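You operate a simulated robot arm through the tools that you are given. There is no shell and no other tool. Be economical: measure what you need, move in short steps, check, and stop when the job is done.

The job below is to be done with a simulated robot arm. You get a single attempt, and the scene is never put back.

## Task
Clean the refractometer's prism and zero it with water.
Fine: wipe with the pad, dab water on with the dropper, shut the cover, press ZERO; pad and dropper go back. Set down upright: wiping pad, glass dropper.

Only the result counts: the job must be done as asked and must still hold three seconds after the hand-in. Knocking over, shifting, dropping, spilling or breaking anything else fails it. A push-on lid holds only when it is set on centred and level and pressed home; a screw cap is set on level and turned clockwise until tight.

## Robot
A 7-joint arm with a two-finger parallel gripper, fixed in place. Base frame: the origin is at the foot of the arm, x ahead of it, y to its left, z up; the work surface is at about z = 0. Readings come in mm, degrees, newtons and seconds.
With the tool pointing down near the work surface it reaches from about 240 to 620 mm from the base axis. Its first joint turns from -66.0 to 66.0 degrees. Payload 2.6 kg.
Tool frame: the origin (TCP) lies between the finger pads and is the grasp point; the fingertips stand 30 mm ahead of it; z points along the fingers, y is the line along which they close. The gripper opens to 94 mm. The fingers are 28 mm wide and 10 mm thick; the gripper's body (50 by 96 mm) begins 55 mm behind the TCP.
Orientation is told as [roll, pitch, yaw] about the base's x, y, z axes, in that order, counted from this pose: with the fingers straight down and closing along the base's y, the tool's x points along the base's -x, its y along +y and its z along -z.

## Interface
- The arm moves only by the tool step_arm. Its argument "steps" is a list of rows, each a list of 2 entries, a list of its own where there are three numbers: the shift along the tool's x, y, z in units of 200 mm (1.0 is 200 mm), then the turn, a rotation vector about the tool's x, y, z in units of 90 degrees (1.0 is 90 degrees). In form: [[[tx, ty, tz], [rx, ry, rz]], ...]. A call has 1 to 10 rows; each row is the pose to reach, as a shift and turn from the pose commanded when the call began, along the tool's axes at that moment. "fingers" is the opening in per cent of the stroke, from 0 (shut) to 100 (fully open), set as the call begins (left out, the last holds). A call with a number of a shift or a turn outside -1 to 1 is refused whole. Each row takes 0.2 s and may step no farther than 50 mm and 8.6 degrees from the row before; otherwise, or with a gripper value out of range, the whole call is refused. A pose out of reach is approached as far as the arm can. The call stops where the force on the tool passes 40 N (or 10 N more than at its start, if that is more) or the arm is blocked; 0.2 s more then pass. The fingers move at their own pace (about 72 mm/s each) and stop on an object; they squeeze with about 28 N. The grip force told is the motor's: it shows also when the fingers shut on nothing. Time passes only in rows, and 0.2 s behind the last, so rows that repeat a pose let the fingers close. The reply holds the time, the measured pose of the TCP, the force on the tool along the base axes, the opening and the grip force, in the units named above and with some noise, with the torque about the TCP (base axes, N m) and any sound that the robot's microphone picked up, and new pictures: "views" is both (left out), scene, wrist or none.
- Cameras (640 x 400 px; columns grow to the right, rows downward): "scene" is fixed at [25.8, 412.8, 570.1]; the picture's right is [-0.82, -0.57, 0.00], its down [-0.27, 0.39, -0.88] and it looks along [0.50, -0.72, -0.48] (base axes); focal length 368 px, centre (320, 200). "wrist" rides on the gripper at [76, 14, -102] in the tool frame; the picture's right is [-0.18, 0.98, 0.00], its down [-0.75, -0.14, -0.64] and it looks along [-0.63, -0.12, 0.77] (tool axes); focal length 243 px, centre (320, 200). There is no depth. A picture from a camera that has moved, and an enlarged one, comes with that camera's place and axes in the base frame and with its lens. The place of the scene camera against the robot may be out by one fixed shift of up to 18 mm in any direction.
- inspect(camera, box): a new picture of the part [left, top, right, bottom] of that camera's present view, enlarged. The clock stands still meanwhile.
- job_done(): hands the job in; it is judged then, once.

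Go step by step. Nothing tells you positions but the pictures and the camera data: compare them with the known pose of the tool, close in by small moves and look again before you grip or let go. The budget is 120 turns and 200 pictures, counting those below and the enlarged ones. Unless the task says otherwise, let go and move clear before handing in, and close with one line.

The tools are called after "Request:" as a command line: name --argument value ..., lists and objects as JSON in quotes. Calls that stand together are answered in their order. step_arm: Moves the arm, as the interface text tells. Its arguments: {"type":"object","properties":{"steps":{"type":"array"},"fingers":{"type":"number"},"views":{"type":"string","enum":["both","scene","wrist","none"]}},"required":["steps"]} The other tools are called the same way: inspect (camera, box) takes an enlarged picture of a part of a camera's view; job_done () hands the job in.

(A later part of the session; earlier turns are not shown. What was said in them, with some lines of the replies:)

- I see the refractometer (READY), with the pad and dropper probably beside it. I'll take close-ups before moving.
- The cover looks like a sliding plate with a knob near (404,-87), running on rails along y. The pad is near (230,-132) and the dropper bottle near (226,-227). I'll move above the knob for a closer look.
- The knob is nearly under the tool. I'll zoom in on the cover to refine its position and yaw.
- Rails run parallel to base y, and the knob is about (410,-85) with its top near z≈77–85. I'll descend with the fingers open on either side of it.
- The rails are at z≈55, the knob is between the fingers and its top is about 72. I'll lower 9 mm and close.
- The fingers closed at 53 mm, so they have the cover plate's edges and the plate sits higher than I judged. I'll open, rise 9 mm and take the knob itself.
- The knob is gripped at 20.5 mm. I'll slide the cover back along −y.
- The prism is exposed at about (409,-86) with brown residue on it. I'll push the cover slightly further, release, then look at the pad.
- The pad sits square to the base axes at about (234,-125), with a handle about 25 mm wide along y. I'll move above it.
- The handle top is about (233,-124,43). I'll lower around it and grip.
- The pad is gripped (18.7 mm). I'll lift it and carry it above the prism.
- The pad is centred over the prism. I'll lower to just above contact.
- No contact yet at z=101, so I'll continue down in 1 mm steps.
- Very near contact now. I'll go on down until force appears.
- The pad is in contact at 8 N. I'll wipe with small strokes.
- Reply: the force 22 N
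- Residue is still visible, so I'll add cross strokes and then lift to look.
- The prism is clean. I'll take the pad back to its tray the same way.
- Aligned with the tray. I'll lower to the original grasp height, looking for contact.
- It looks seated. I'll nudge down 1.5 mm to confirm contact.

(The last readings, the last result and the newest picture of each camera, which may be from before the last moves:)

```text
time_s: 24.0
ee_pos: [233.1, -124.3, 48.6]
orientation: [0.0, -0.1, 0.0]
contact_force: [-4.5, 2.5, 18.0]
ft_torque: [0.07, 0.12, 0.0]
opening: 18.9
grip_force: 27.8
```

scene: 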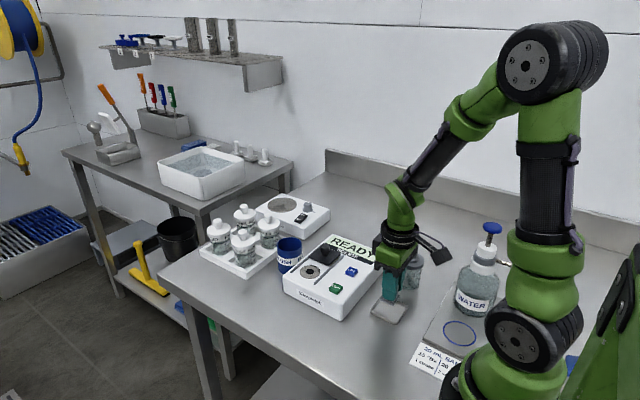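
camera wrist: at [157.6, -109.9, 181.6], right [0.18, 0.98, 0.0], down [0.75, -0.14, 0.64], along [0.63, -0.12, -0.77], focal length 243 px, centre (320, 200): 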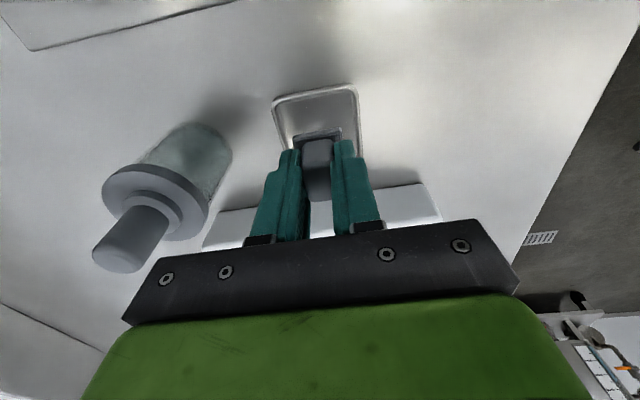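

Contact is confirmed. I'll release, rise, and move over the dropper.

Request:
step_arm --steps '[[[0, 0, -0.005], [0, 0, 0]], [[0, 0, -0.005], [0, 0, 0]], [[0, 0, -0.005], [0, 0, 0]], [[0, 0, -0.1], [0, 0, 0]], [[0, 0, -0.3], [0, 0, 0]], [[0, 0, -0.5], [0, 0, 0]], [[0, 0, -0.75], [0, 0, 0]], [[-0.03, -0.2, -0.8], [0, 0, 0]], [[-0.035, -0.4, -0.8], [0, 0, 0]], [[-0.035, -0.53, -0.8], [0, 0, 0]]]' --fingers 45

Request:
inspect --camera "scene" --box '[345, 215, 445, 335]'

Request:
inspect --camera "wrist" --box '[200, 30, 460, 200]'

```text
time_s: 26.2
ee_pos: [238.3, -230.3, 208.7]
orientation: [0.1, 0.0, 0.0]
contact_force: [-0.8, 0.7, -0.2]
ft_torque: [-0.01, 0.01, 0.02]
opening: 42.2
grip_force: 0.0
camera wrist: at [163.7, -215.4, 312.2], right [0.18, 0.98, 0.0], down [0.75, -0.14, 0.64], along [0.63, -0.12, -0.77], focal length 243 px, centre (320, 200)
```

scene: 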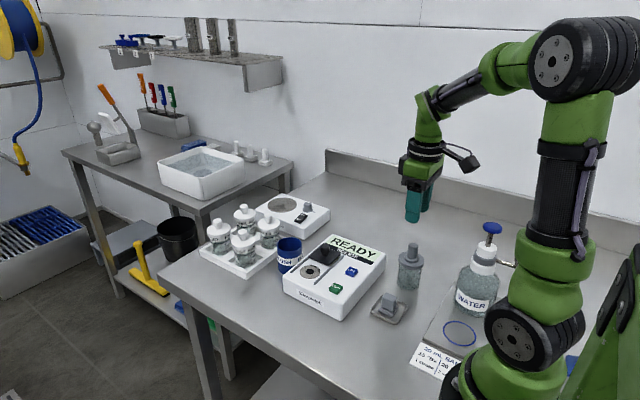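
wrist: 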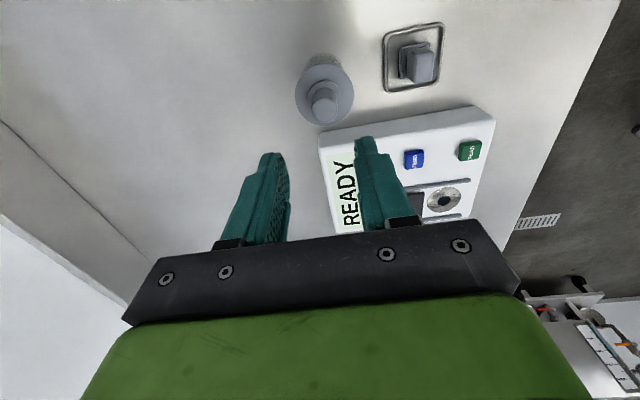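

```text
3.33 times, centred on (395, 275) of scene
camera zoom: at [25.8, 412.8, 570.1], right [-0.82, -0.57, 0.0], down [-0.27, 0.39, -0.88], along [0.5, -0.72, -0.48], focal length 1225 px, centre (70, -50)
```

zoom: 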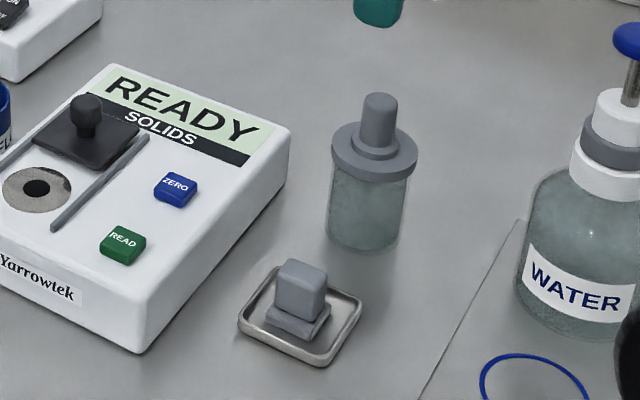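

```text
2.35 times, centred on (330, 115) of wrist
camera zoom: at [163.7, -215.4, 312.2], right [0.18, 0.98, 0.0], down [0.75, -0.14, 0.64], along [0.63, -0.12, -0.77], focal length 571 px, centre (296, 400)
```

zoom: 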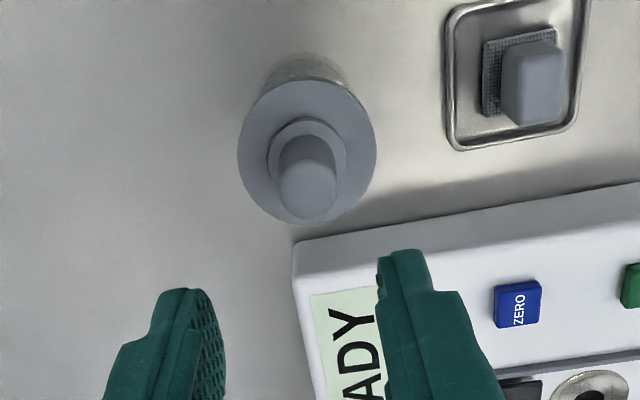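

The dropper bulb is at about (236,-225.5) with its top near z≈108. I'll descend halfway and recheck.

Request:
step_arm --steps '[[[0.006, 0.024, 0.15], [0, 0, 0]], [[0.0115, 0.024, 0.29], [0, 0, 0]]]' --views "wrist"

Request:
inspect --camera "wrist" --box '[200, 60, 440, 220]'

Request:
inspect --camera "scene" --box '[365, 205, 465, 305]'

```text
time_s: 26.8
ee_pos: [238.1, -225.5, 150.9]
orientation: [0.0, 0.0, -0.1]
contact_force: [-0.2, 0.2, -0.4]
ft_torque: [-0.03, -0.03, -0.03]
opening: 42.5
grip_force: 0.1
camera wrist: at [161.7, -210.8, 253.9], right [0.18, 0.98, 0.0], down [0.75, -0.14, 0.64], along [0.63, -0.12, -0.77], focal length 243 px, centre (320, 200)
```

wrist: 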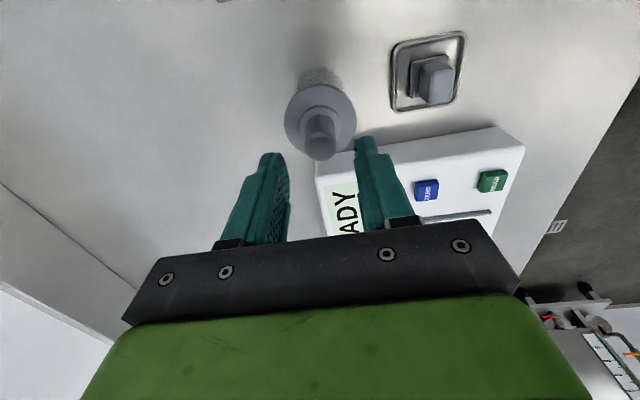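

```text
2.50 times, centred on (320, 140) of wrist
camera zoom: at [161.7, -210.8, 253.9], right [0.18, 0.98, 0.0], down [0.75, -0.14, 0.64], along [0.63, -0.12, -0.77], focal length 606 px, centre (320, 350)
```

zoom: 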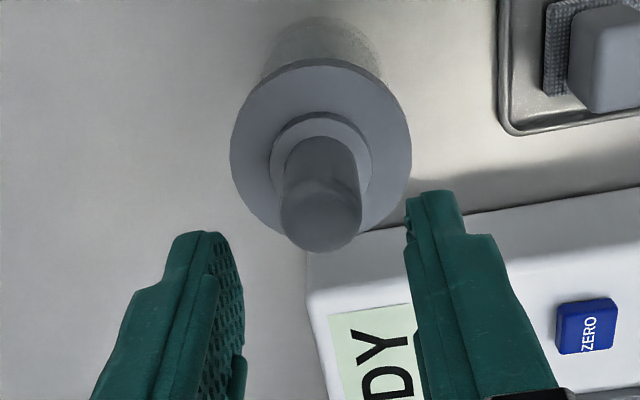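

```text
4.00 times, centred on (415, 255) of scene
camera zoom: at [25.8, 412.8, 570.1], right [-0.82, -0.57, 0.0], down [-0.27, 0.39, -0.88], along [0.5, -0.72, -0.48], focal length 1470 px, centre (-60, -20)
```

zoom: 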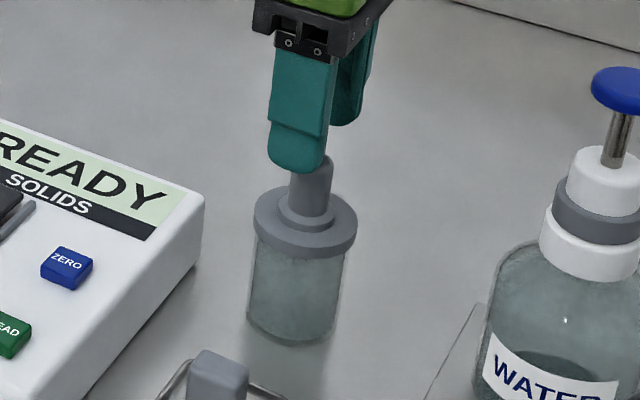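

Well centred. I'll lower to TCP z≈111 and grip the bulb.

Request:
step_arm --steps '[[[0.006, 0.002, 0.1], [0, 0, 0]], [[0.006, 0.002, 0.195], [0, 0, 0]]]' --views "none"

Request:
inspect --camera "scene" --box '[365, 205, 465, 305]'

```text
time_s: 27.4
ee_pos: [236.4, -226.0, 110.4]
orientation: [-0.1, 0.0, 0.1]
contact_force: [0.0, -0.8, -0.5]
ft_torque: [-0.04, 0.0, 0.01]
opening: 42.3
grip_force: 0.0
```

```text
4.00 times, centred on (415, 255) of scene
camera zoom: at [25.8, 412.8, 570.1], right [-0.82, -0.57, 0.0], down [-0.27, 0.39, -0.88], along [0.5, -0.72, -0.48], focal length 1470 px, centre (-60, -20)
```

zoom: 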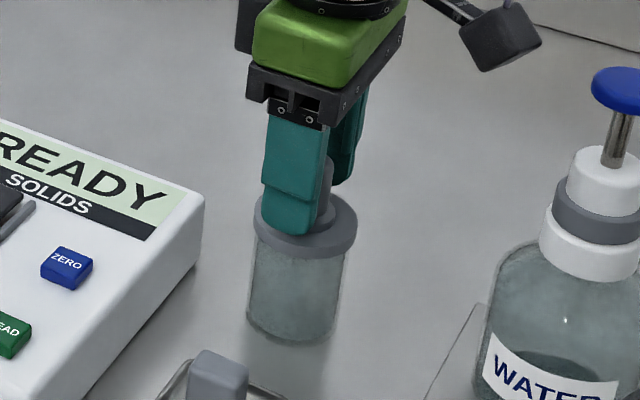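

Request:
step_arm --steps '[[[0, 0, 0], [0, 0, 0]], [[0, 0, 0], [0, 0, 0]], [[0, 0, 0], [0, 0, 0]]]' --fingers 0 --views "wrist"

Request:
inspect --camera "scene" --box '[365, 205, 465, 305]'

```text
time_s: 28.2
ee_pos: [235.2, -225.6, 111.9]
orientation: [0.0, 0.1, -0.1]
contact_force: [0.8, -0.1, 0.0]
ft_torque: [-0.02, -0.02, 0.03]
opening: 20.4
grip_force: 28.5
camera wrist: at [160.9, -210.6, 214.8], right [0.18, 0.98, 0.0], down [0.75, -0.14, 0.64], along [0.63, -0.12, -0.77], focal length 243 px, centre (320, 200)
```

wrist: 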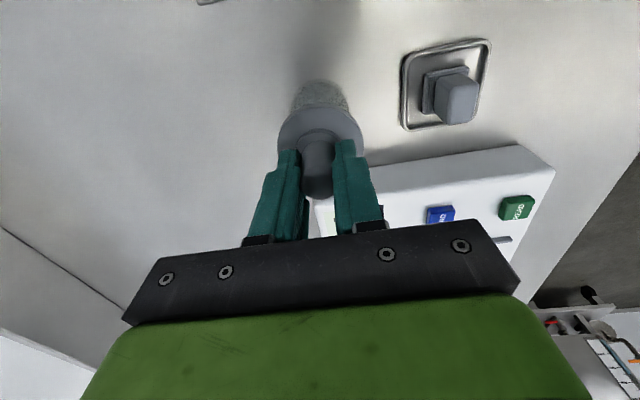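

```text
4.00 times, centred on (415, 255) of scene
camera zoom: at [25.8, 412.8, 570.1], right [-0.82, -0.57, 0.0], down [-0.27, 0.39, -0.88], along [0.5, -0.72, -0.48], focal length 1470 px, centre (-60, -20)
```

zoom: 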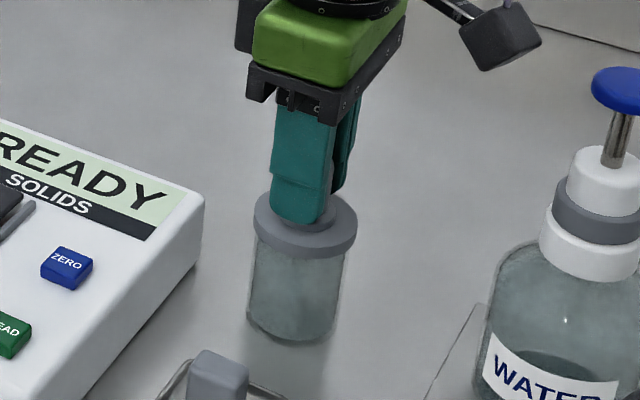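

The bulb is gripped (20.4 mm). I'll lift it slowly straight up and look.

Request:
step_arm --steps '[[[0, 0, -0.05], [0, 0, 0]], [[0, 0, -0.1], [0, 0, 0]], [[0, 0, -0.17], [0, 0, 0]], [[0, 0, -0.25], [0, 0, 0]], [[0, 0, -0.35], [0, 0, 0]], [[0, 0, -0.45], [0, 0, 0]]]' --views "none"

Request:
inspect --camera "scene" --box '[345, 165, 465, 305]'

```text
time_s: 29.6
ee_pos: [237.3, -223.2, 202.4]
orientation: [0.0, 0.1, -0.1]
contact_force: [0.4, -0.1, -1.4]
ft_torque: [-0.01, -0.01, 0.03]
opening: 20.6
grip_force: 27.9
```

```text
2.86 times, centred on (405, 235) of scene
camera zoom: at [25.8, 412.8, 570.1], right [-0.82, -0.57, 0.0], down [-0.27, 0.39, -0.88], along [0.5, -0.72, -0.48], focal length 1050 px, centre (77, 100)
```

zoom: 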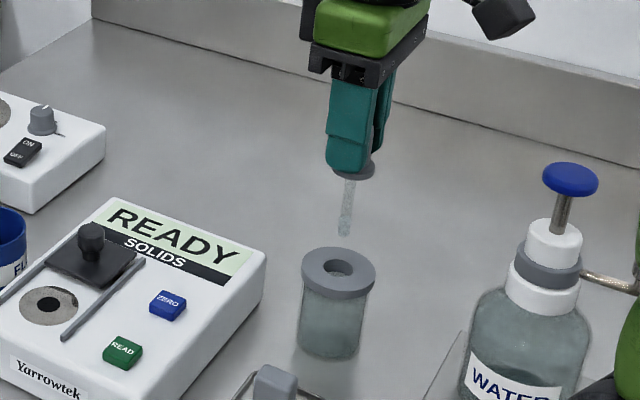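

The dropper is out; its tip is about 98 mm below the TCP. I'll carry it above the prism.

Request:
step_arm --steps '[[[0, 0, -0.05], [0, 0, 0]], [[-0.14, 0.115, -0.05], [0, 0, 0]], [[-0.28, 0.23, -0.05], [0, 0, 0]], [[-0.42, 0.345, -0.05], [0, 0, 0]], [[-0.56, 0.46, -0.05], [0, 0, 0]], [[-0.7, 0.57, -0.05], [0, 0, 0]], [[-0.83, 0.67, -0.05], [0, 0, 0]], [[-0.863, 0.695, -0.05], [0, 0, 0]], [[-0.863, 0.695, 0.05], [0, 0, 0]], [[-0.863, 0.695, 0.15], [0, 0, 0]]]' --views "wrist"

Request:
inspect --camera "scene" --box '[270, 190, 370, 300]'

Request:
inspect --camera "wrist" --box '[220, 50, 440, 200]'

```text
time_s: 31.8
ee_pos: [408.1, -85.4, 172.8]
orientation: [-0.1, 0.0, -0.1]
contact_force: [-0.4, 0.5, 0.1]
ft_torque: [0.0, 0.01, 0.0]
opening: 20.4
grip_force: 28.3
camera wrist: at [332.9, -71.0, 275.9], right [0.18, 0.98, 0.0], down [0.75, -0.14, 0.64], along [0.63, -0.12, -0.77], focal length 243 px, centre (320, 200)
```

wrist: 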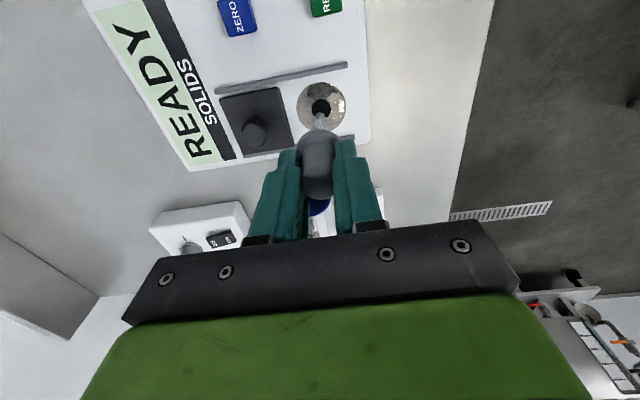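

```text
3.64 times, centred on (320, 245) of scene
camera zoom: at [25.8, 412.8, 570.1], right [-0.82, -0.57, 0.0], down [-0.27, 0.39, -0.88], along [0.5, -0.72, -0.48], focal length 1337 px, centre (320, 36)
```

zoom: 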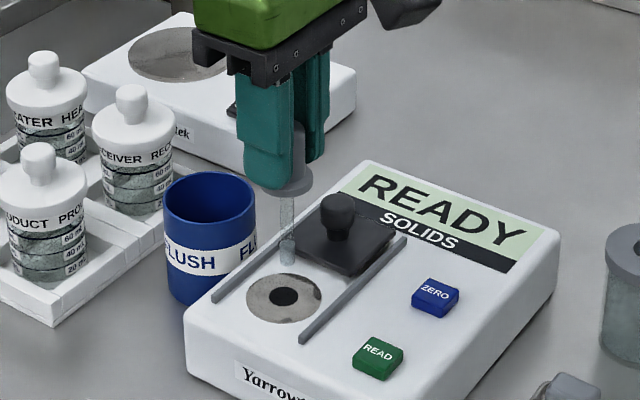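

```text
2.67 times, centred on (330, 125) of wrist
camera zoom: at [332.9, -71.0, 275.9], right [0.18, 0.98, 0.0], down [0.75, -0.14, 0.64], along [0.63, -0.12, -0.77], focal length 647 px, centre (293, 400)
```

zoom: 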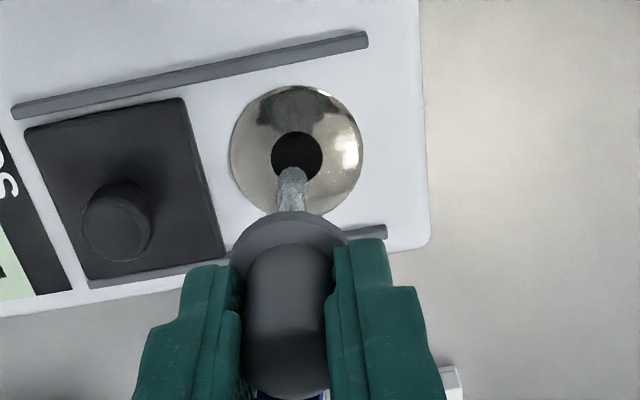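

The tip is centred and about 24 mm above the prism. I'll lower 19 mm and look.

Request:
step_arm --steps '[[[0, 0, 0.05], [0, 0, 0]], [[0, 0, 0.09], [0, 0, 0]]]' --views "none"

Request:
inspect --camera "scene" --box '[285, 230, 355, 300]'

Request:
inspect --camera "wrist" --box '[260, 60, 400, 160]'

```text
time_s: 32.4
ee_pos: [408.3, -84.6, 154.0]
orientation: [-0.1, 0.0, -0.1]
contact_force: [0.6, -0.3, -0.1]
ft_torque: [0.03, -0.01, 0.03]
opening: 20.3
grip_force: 28.4
```

```text
5.71 times, centred on (320, 265) of scene
camera zoom: at [25.8, 412.8, 570.1], right [-0.82, -0.57, 0.0], down [-0.27, 0.39, -0.88], along [0.5, -0.72, -0.48], focal length 2101 px, centre (320, -171)
```

zoom: 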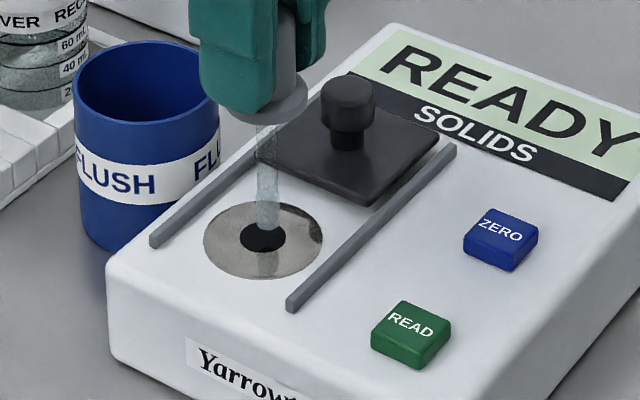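

```text
4.00 times, centred on (330, 110) of wrist
camera zoom: at [333.2, -70.4, 257.2], right [0.18, 0.98, 0.0], down [0.75, -0.14, 0.64], along [0.63, -0.12, -0.77], focal length 970 px, centre (280, 560)
```

zoom: 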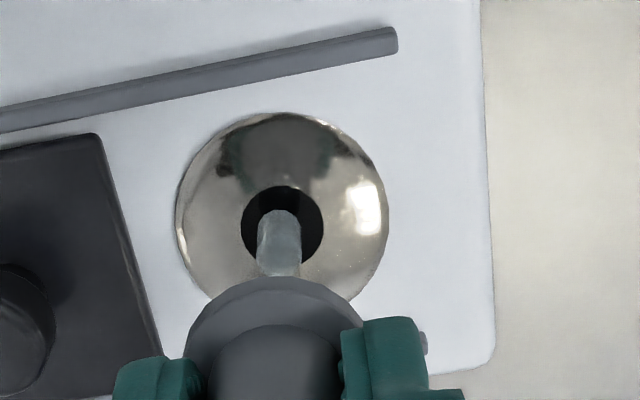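

The tip is within a few mm of the prism. I'll step down 1 mm at a time.

Request:
step_arm --steps '[[[0, 0, 0.005], [0, 0, 0]], [[0, 0, 0.01], [0, 0, 0]], [[0, 0, 0.015], [0, 0, 0]]]' --views "none"

Request:
inspect --camera "scene" --box '[295, 245, 335, 285]'

```text
time_s: 33.2
ee_pos: [409.9, -85.9, 150.3]
orientation: [0.0, -0.1, 0.0]
contact_force: [-0.2, -1.6, 0.5]
ft_torque: [0.0, -0.01, 0.01]
opening: 20.4
grip_force: 28.3
```

```text
10.00 times, centred on (315, 265) of scene
camera zoom: at [25.8, 412.8, 570.1], right [-0.82, -0.57, 0.0], down [-0.27, 0.39, -0.88], along [0.5, -0.72, -0.48], focal length 3676 px, centre (370, -450)
```

zoom: 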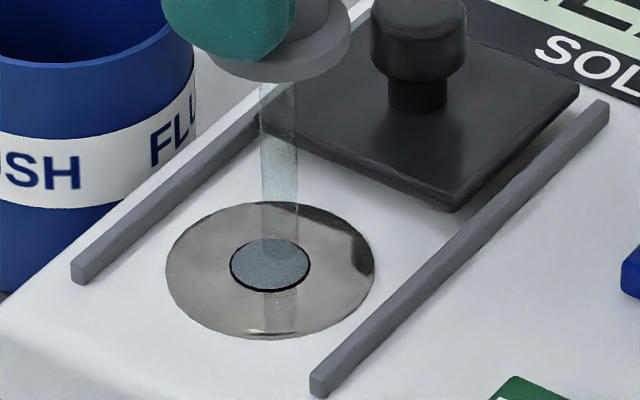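

A film of water now covers the prism. I'll lift off and check that it stays.

Request:
step_arm --steps '[[[0, 0, 0], [0, 0, 0]], [[0, 0, -0.05], [0, 0, 0]], [[0, 0, -0.2], [0, 0, 0]], [[0, 0, -0.32], [0, 0, 0]]]' --views "none"

Request:
inspect --camera "scene" --box '[285, 230, 355, 300]'

```text
time_s: 34.2
ee_pos: [408.7, -85.2, 216.8]
orientation: [-0.1, 0.0, 0.2]
contact_force: [-0.2, -0.7, -0.7]
ft_torque: [0.02, 0.03, -0.03]
opening: 20.3
grip_force: 28.2
```

```text
5.71 times, centred on (320, 265) of scene
camera zoom: at [25.8, 412.8, 570.1], right [-0.82, -0.57, 0.0], down [-0.27, 0.39, -0.88], along [0.5, -0.72, -0.48], focal length 2101 px, centre (320, -171)
```

zoom: 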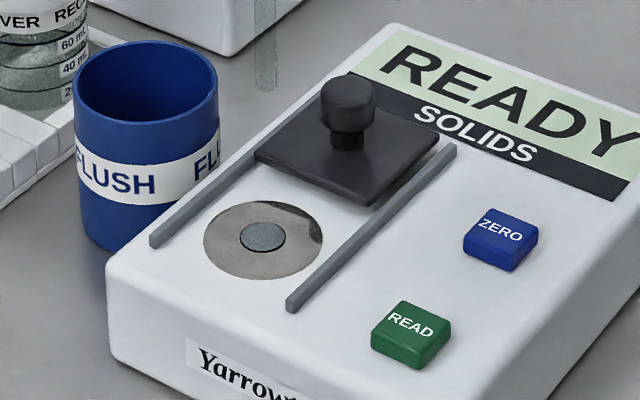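

The water stays on the prism. I'll return the dropper to above its bottle.

Request:
step_arm --steps '[[[0.14, -0.115, 0], [0, 0, 0]], [[0.28, -0.23, 0], [0, 0, 0]], [[0.42, -0.345, 0], [0, 0, 0]], [[0.56, -0.46, 0], [0, 0, 0]], [[0.7, -0.57, 0], [0, 0, 0]], [[0.83, -0.67, 0], [0, 0, 0]], [[0.863, -0.695, 0.05], [0, 0, 0]], [[0.863, -0.695, 0.12], [0, 0, 0]], [[0.863, -0.695, 0.14], [0, 0, 0]]]' --views "wrist"

Request:
inspect --camera "scene" --box '[365, 195, 465, 305]'

Request:
inspect --camera "wrist" --box '[220, 50, 420, 190]'

```text
time_s: 36.2
ee_pos: [235.5, -226.0, 186.1]
orientation: [-0.1, -0.1, 0.0]
contact_force: [-0.7, -0.2, 0.2]
ft_torque: [-0.02, -0.01, 0.03]
opening: 20.4
grip_force: 28.1
camera wrist: at [160.9, -210.1, 289.7], right [0.18, 0.98, 0.0], down [0.75, -0.14, 0.64], along [0.63, -0.12, -0.77], focal length 243 px, centre (320, 200)
```

wrist: 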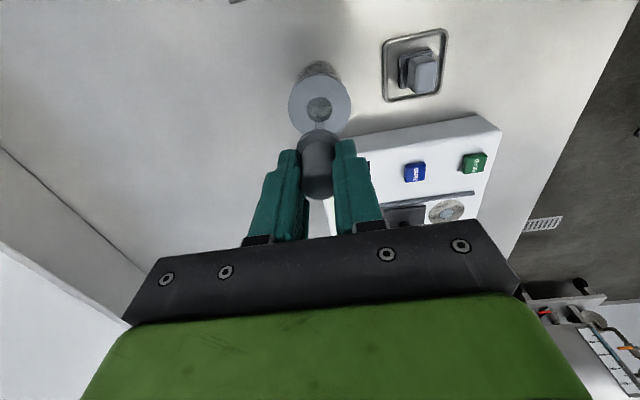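

```text
3.64 times, centred on (415, 250) of scene
camera zoom: at [25.8, 412.8, 570.1], right [-0.82, -0.57, 0.0], down [-0.27, 0.39, -0.88], along [0.5, -0.72, -0.48], focal length 1337 px, centre (-26, 18)
```

zoom: 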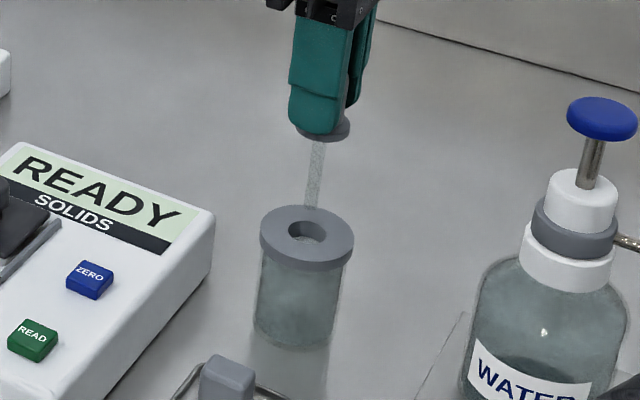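

```text
2.86 times, centred on (320, 120) of wrist
camera zoom: at [160.9, -210.1, 289.7], right [0.18, 0.98, 0.0], down [0.75, -0.14, 0.64], along [0.63, -0.12, -0.77], focal length 693 px, centre (320, 429)
```

zoom: 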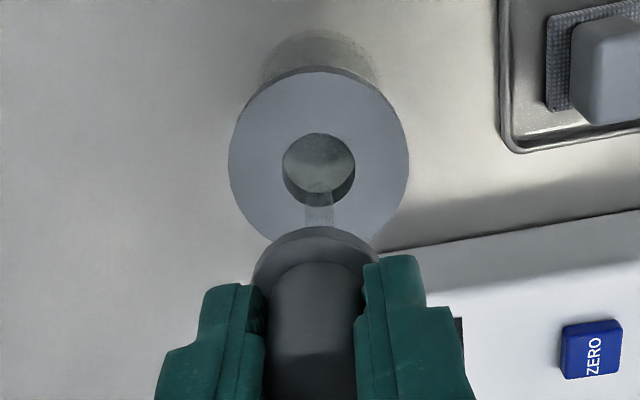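

The hole is right under the tip at (236,-225). I'll descend in stages.

Request:
step_arm --steps '[[[0, 0, 0.05], [0, 0, 0]], [[0, 0, 0.1], [0, 0, 0]], [[0, 0, 0.15], [0, 0, 0]]]' --views "none"

Request:
inspect --camera "scene" --box '[365, 195, 465, 305]'

```text
time_s: 37.0
ee_pos: [236.5, -225.6, 156.9]
orientation: [0.1, 0.0, -0.1]
contact_force: [0.7, -0.1, -0.2]
ft_torque: [0.01, 0.0, -0.01]
opening: 20.4
grip_force: 28.1
```

```text
3.64 times, centred on (415, 250) of scene
camera zoom: at [25.8, 412.8, 570.1], right [-0.82, -0.57, 0.0], down [-0.27, 0.39, -0.88], along [0.5, -0.72, -0.48], focal length 1337 px, centre (-26, 18)
```

zoom: 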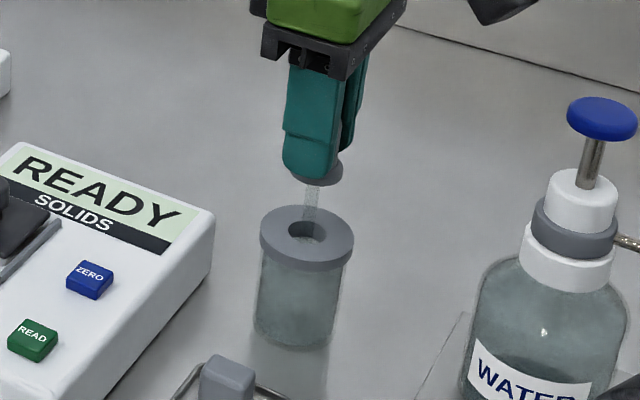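

The tube is in the hole. I'll lower the remaining 45 mm gently.

Request:
step_arm --steps '[[[0, 0, 0.06], [0, 0, 0]], [[0, 0, 0.12], [0, 0, 0]], [[0, 0, 0.17], [0, 0, 0]], [[0, 0, 0.2], [0, 0, 0]], [[0, 0, 0.215], [0, 0, 0]], [[0, 0, 0.224], [0, 0, 0]]]' --views "none"

Request:
inspect --camera "scene" --box '[365, 195, 465, 305]'

```text
time_s: 38.4
ee_pos: [236.1, -223.9, 112.1]
orientation: [0.0, 0.0, 0.0]
contact_force: [-0.3, -0.5, -0.4]
ft_torque: [0.03, 0.04, -0.03]
opening: 20.3
grip_force: 27.5
```

```text
3.64 times, centred on (415, 250) of scene
camera zoom: at [25.8, 412.8, 570.1], right [-0.82, -0.57, 0.0], down [-0.27, 0.39, -0.88], along [0.5, -0.72, -0.48], focal length 1337 px, centre (-26, 18)
```

zoom: 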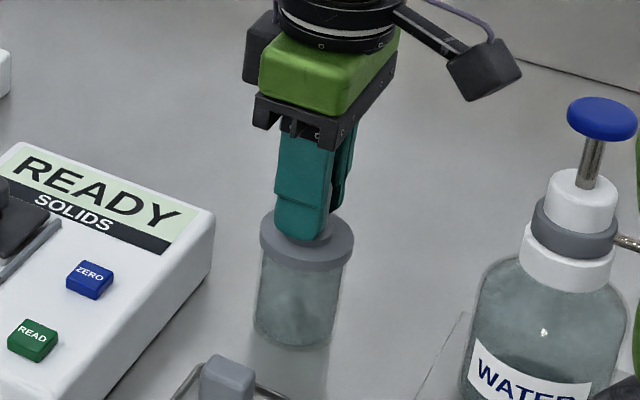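

It looks seated. I'll nudge down 1 mm to confirm.

Request:
step_arm --steps '[[[0, 0, 0.003], [0, 0, 0]], [[0, 0, 0.006], [0, 0, 0]]]' --views "none"

```text
time_s: 39.0
ee_pos: [236.3, -224.8, 111.2]
orientation: [0.0, -0.1, 0.0]
contact_force: [-3.9, 3.9, 15.0]
ft_torque: [0.09, 0.23, -0.02]
opening: 20.3
grip_force: 28.2
```

It is seated. I'll release, rise, and go above the cover knob.

Request:
step_arm --steps '[[[0, 0, -0.003], [0, 0, 0]], [[0, 0, -0.003], [0, 0, 0]], [[0, 0, -0.1], [0, 0, 0]], [[0, 0, -0.3], [0, 0, 0]], [[-0.1, 0.05, -0.42], [0, 0, 0]], [[-0.3, 0.14, -0.42], [0, 0, 0]], [[-0.5, 0.23, -0.42], [0, 0, 0]], [[-0.7, 0.32, -0.42], [0, 0, 0]], [[-0.87, 0.405, -0.42], [0, 0, 0]], [[-0.87, 0.405, -0.25], [0, 0, 0]]]' --fingers 45

Request:
inspect --camera "scene" --box '[265, 205, 435, 325]'

Request:
inspect --camera "wrist" --box '[200, 50, 440, 200]'

```text
time_s: 41.2
ee_pos: [410.3, -140.4, 160.8]
orientation: [0.0, 0.0, 0.1]
contact_force: [0.3, -0.3, 0.4]
ft_torque: [-0.01, 0.01, 0.0]
opening: 42.5
grip_force: 0.0
camera wrist: at [335.5, -127.1, 264.2], right [0.18, 0.98, 0.0], down [0.75, -0.14, 0.64], along [0.63, -0.12, -0.77], focal length 243 px, centre (320, 200)
```

scene: 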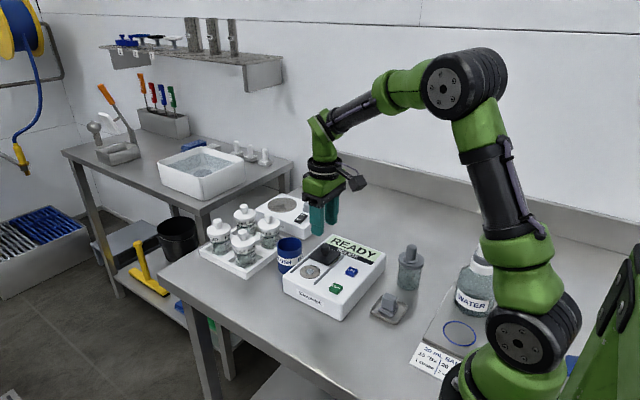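
wrist: 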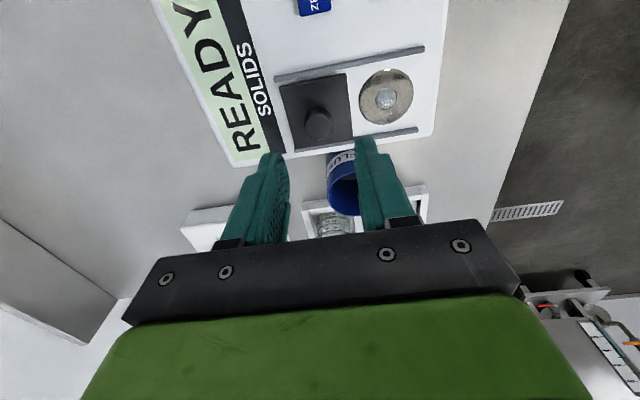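

```text
3.33 times, centred on (350, 265) of scene
camera zoom: at [25.8, 412.8, 570.1], right [-0.82, -0.57, 0.0], down [-0.27, 0.39, -0.88], along [0.5, -0.72, -0.48], focal length 1225 px, centre (220, -17)
```

zoom: 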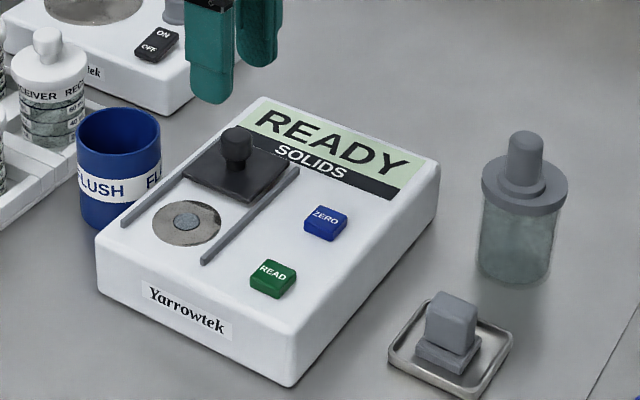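

```text
2.67 times, centred on (320, 125) of wrist
camera zoom: at [335.5, -127.1, 264.2], right [0.18, 0.98, 0.0], down [0.75, -0.14, 0.64], along [0.63, -0.12, -0.77], focal length 647 px, centre (320, 400)
```

zoom: 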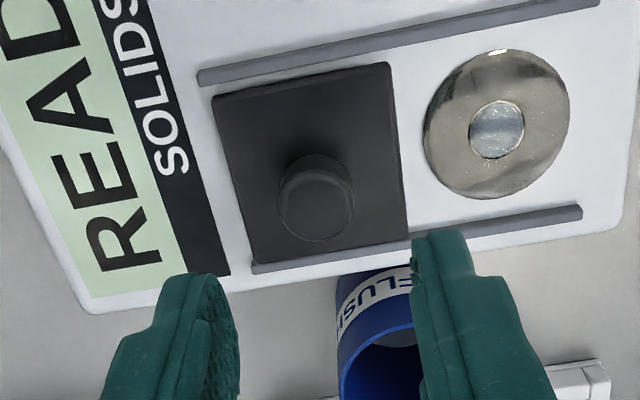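

The pad and dropper are back. I'll lower over the knob at (410,-143) and grip it.

Request:
step_arm --steps '[[[0, -0.008, 0.2], [0, 0, 0]], [[0, -0.008, 0.305], [0, 0, 0]]]' --views "none"

Request:
step_arm --steps '[[[0, 0, 0], [0, 0, 0]], [[0, 0, 0], [0, 0, 0]], [[0, 0, 0], [0, 0, 0]]]' --fingers 0 --views "none"

```text
time_s: 41.8
ee_pos: [408.9, -144.5, 99.8]
orientation: [0.0, 0.0, -0.1]
contact_force: [-0.2, -0.7, -0.2]
ft_torque: [0.03, -0.02, 0.02]
opening: 42.3
grip_force: 0.1
```

```text
time_s: 42.6
ee_pos: [409.9, -144.0, 99.9]
orientation: [0.0, 0.1, 0.1]
contact_force: [1.9, 2.2, -3.1]
ft_torque: [0.02, -0.17, 0.01]
opening: 20.7
grip_force: 44.5
```

Gripped. I'll slide the cover shut by +59 mm.

Request:
step_arm --steps '[[[0, 0.05, 0], [0, 0, 0]], [[0, 0.1, 0], [0, 0, 0]], [[0, 0.15, 0], [0, 0, 0]], [[0, 0.2, 0], [0, 0, 0]], [[0, 0.25, 0], [0, 0, 0]], [[0, 0.28, 0], [0, 0, 0]], [[0, 0.295, 0], [0, 0, 0]]]' --views "none"

Request:
inspect --camera "scene" --box '[265, 205, 385, 325]'

```text
time_s: 44.2
ee_pos: [410.3, -84.9, 98.9]
orientation: [0.0, 0.0, 0.0]
contact_force: [6.7, -0.8, -18.5]
ft_torque: [-0.02, -0.69, 0.0]
opening: 20.8
grip_force: 45.0
```

```text
3.33 times, centred on (325, 265) of scene
camera zoom: at [25.9, 412.7, 570.1], right [-0.82, -0.57, 0.0], down [-0.27, 0.39, -0.88], along [0.5, -0.72, -0.48], focal length 1225 px, centre (303, -17)
```

zoom: 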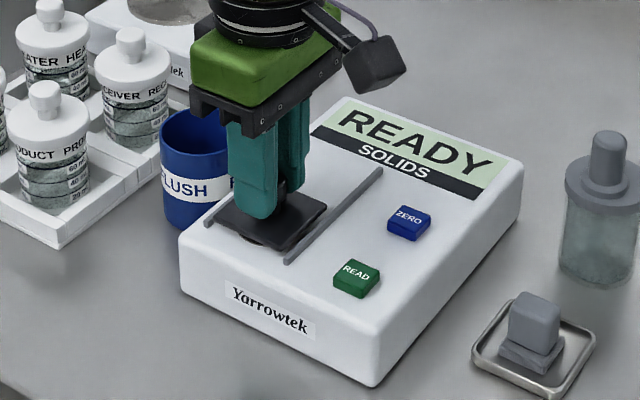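

The cover is back to its start place. I'll nudge 2 mm to find the stop, then release and rise.

Request:
step_arm --steps '[[[0, 0.005, 0], [0, 0, 0]], [[0, 0.01, 0], [0, 0, 0]]]' --views "none"

Request:
step_arm --steps '[[[0, 0, 0], [0, 0, 0]], [[0, 0, 0], [0, 0, 0]], [[0, 0, -0.1], [0, 0, 0]], [[0, 0, -0.3], [0, 0, 0]], [[0.1, -0.15, -0.35], [0, 0, 0]], [[0.2, -0.15, -0.35], [0, 0, 0]]]' --fingers 45

Request:
inspect --camera "scene" --box '[265, 205, 385, 325]'

Request:
inspect --camera "wrist" --box '[200, 0, 480, 175]'

```text
time_s: 44.8
ee_pos: [410.0, -85.1, 99.1]
orientation: [-0.1, 0.0, 0.0]
contact_force: [14.7, -6.3, -28.9]
ft_torque: [-0.17, 0.02, 0.0]
opening: 20.5
grip_force: 45.0
```

```text
time_s: 46.2
ee_pos: [369.7, -113.1, 169.9]
orientation: [0.0, 0.0, 0.1]
contact_force: [-0.1, -0.1, 0.2]
ft_torque: [-0.01, -0.02, 0.04]
opening: 42.3
grip_force: 0.2
camera wrist: at [294.7, -99.0, 272.2], right [0.18, 0.98, 0.0], down [0.75, -0.14, 0.64], along [0.63, -0.12, -0.77], focal length 243 px, centre (320, 200)
```

scene: 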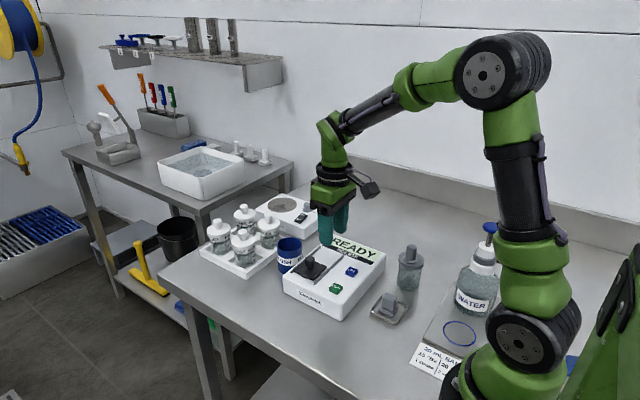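
wrist: 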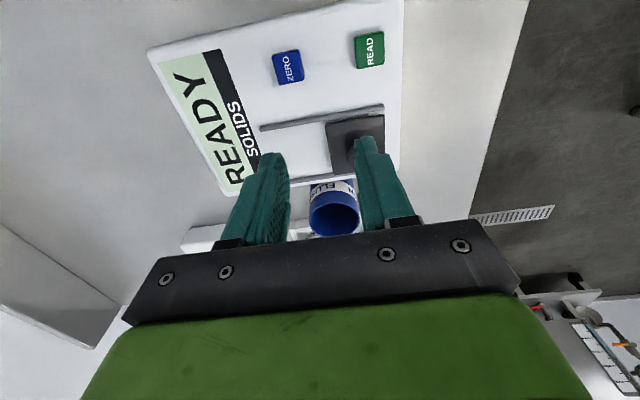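

```text
3.33 times, centred on (325, 265) of scene
camera zoom: at [25.8, 412.8, 570.1], right [-0.82, -0.57, 0.0], down [-0.27, 0.39, -0.88], along [0.5, -0.72, -0.48], focal length 1225 px, centre (303, -17)
```

zoom: 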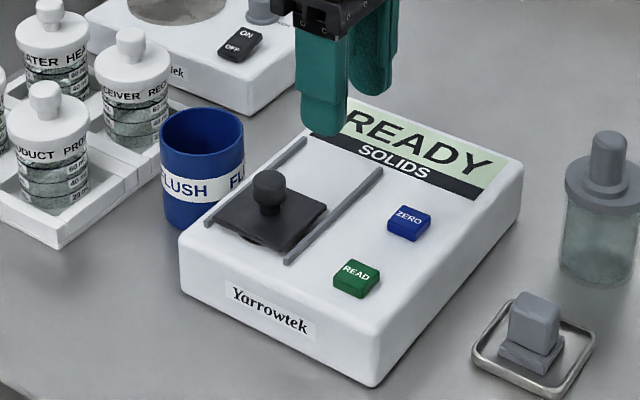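

```text
2.29 times, centred on (340, 88) of wrist
camera zoom: at [294.7, -99.0, 272.2], right [0.18, 0.98, 0.0], down [0.75, -0.14, 0.64], along [0.63, -0.12, -0.77], focal length 555 px, centre (274, 457)
```

zoom: 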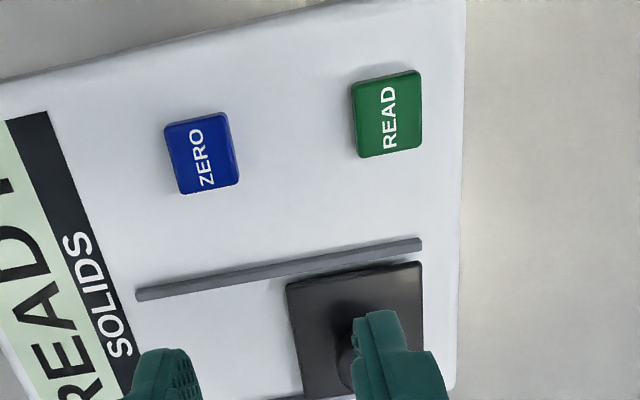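

The cover is against its stop. ZERO is at about (332,-131). I'll close the fingers and position above it.

Request:
step_arm --steps '[[[0.1885, -0.09, 0], [0, 0, 0]], [[0.1885, -0.09, 0.1], [0, 0, 0]], [[0.1885, -0.09, 0.2], [0, 0, 0]], [[0.1885, -0.09, 0.32], [0, 0, 0]]]' --fingers 0 --views "wrist"

Request:
inspect --camera "scene" --box '[295, 215, 395, 315]'

Request:
inspect --camera "wrist" --box '[220, 60, 420, 200]'

```text
time_s: 47.2
ee_pos: [333.3, -132.1, 105.2]
orientation: [0.0, 0.0, 0.0]
contact_force: [-0.3, 0.4, -0.5]
ft_torque: [-0.01, 0.0, -0.05]
opening: 0.0
grip_force: 28.8
camera wrist: at [259.4, -118.4, 207.7], right [0.18, 0.98, 0.0], down [0.75, -0.14, 0.64], along [0.63, -0.12, -0.77], focal length 243 px, centre (320, 200)
```

wrist: 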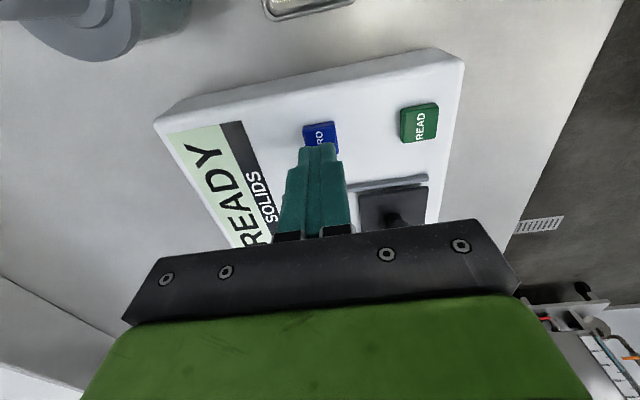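

```text
4.00 times, centred on (345, 265) of scene
camera zoom: at [25.8, 412.8, 570.1], right [-0.82, -0.57, 0.0], down [-0.27, 0.39, -0.88], along [0.5, -0.72, -0.48], focal length 1470 px, centre (220, -60)
```

zoom: 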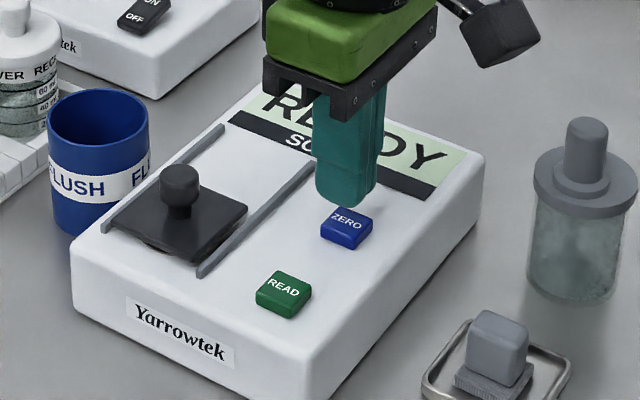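

```text
2.86 times, centred on (320, 130) of wrist
camera zoom: at [259.4, -118.4, 207.7], right [0.18, 0.98, 0.0], down [0.75, -0.14, 0.64], along [0.63, -0.12, -0.77], focal length 693 px, centre (320, 400)
```

zoom: 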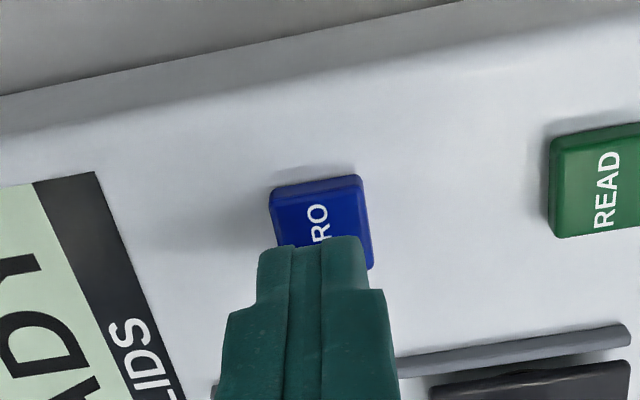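

Aligned. I'll press down gradually.

Request:
step_arm --steps '[[[0.01, 0, 0.03], [0, 0, 0]], [[0.01, 0, 0.06], [0, 0, 0]], [[0.01, 0, 0.075], [0, 0, 0]], [[0.01, 0, 0.085], [0, 0, 0]], [[0.01, 0, 0.09], [0, 0, 0]], [[0.01, 0, 0.095], [0, 0, 0]]]' --views "none"

Request:
inspect --camera "scene" --box '[295, 215, 395, 315]'

```text
time_s: 48.6
ee_pos: [329.9, -131.2, 86.3]
orientation: [0.0, 0.0, 0.1]
contact_force: [0.5, 0.4, 1.4]
ft_torque: [-0.04, 0.01, 0.02]
opening: 0.0
grip_force: 27.7
heard: click
```

```text
4.00 times, centred on (345, 265) of scene
camera zoom: at [25.8, 412.8, 570.1], right [-0.82, -0.57, 0.0], down [-0.27, 0.39, -0.88], along [0.5, -0.72, -0.48], focal length 1470 px, centre (220, -60)
```

zoom: 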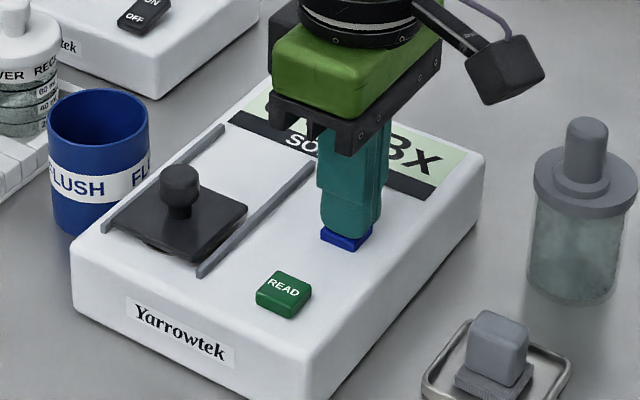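

There was a click and the display changed. I'll rise clear and read it.

Request:
step_arm --steps '[[[0, 0, -0.1], [0, 0, 0]], [[0, 0, -0.3], [0, 0, 0]], [[0, 0, -0.5], [0, 0, 0]], [[0, -0.2, -0.6], [0, 0, 0]], [[0, -0.4, -0.7], [0, 0, 0]], [[0, -0.6, -0.7], [0, 0, 0]]]' --views "scene"

Request:
inspect --camera "scene" --box '[270, 215, 440, 335]'

```text
time_s: 50.0
ee_pos: [329.0, -252.0, 227.3]
orientation: [0.1, 0.0, 0.0]
contact_force: [0.1, -0.6, 0.0]
ft_torque: [0.03, 0.02, -0.01]
opening: 0.2
grip_force: 27.8
```

scene: 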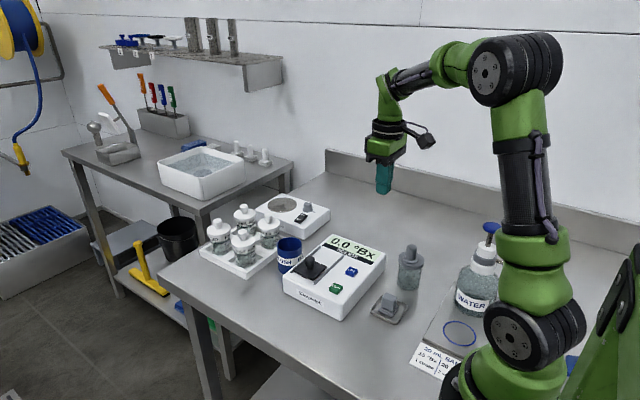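

```text
3.33 times, centred on (355, 275) of scene
camera zoom: at [25.8, 412.8, 570.1], right [-0.82, -0.57, 0.0], down [-0.27, 0.39, -0.88], along [0.5, -0.72, -0.48], focal length 1225 px, centre (203, -50)
```

zoom: 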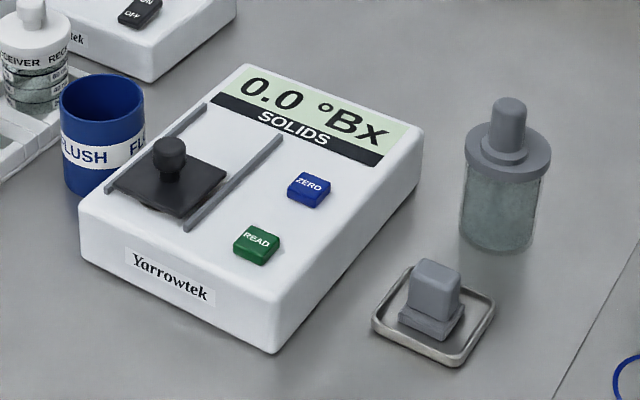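

The display reads 0.0 °Bx, the cover is shut, and the pad and dropper are back upright. I'm handing in.

Request:
job_done

```text
The job is handed in.
```

The refractometer's prism is wiped clean and zeroed with water: the display reads 0.0 °Bx, the cover is shut, and the pad and dropper are back upright in their places.
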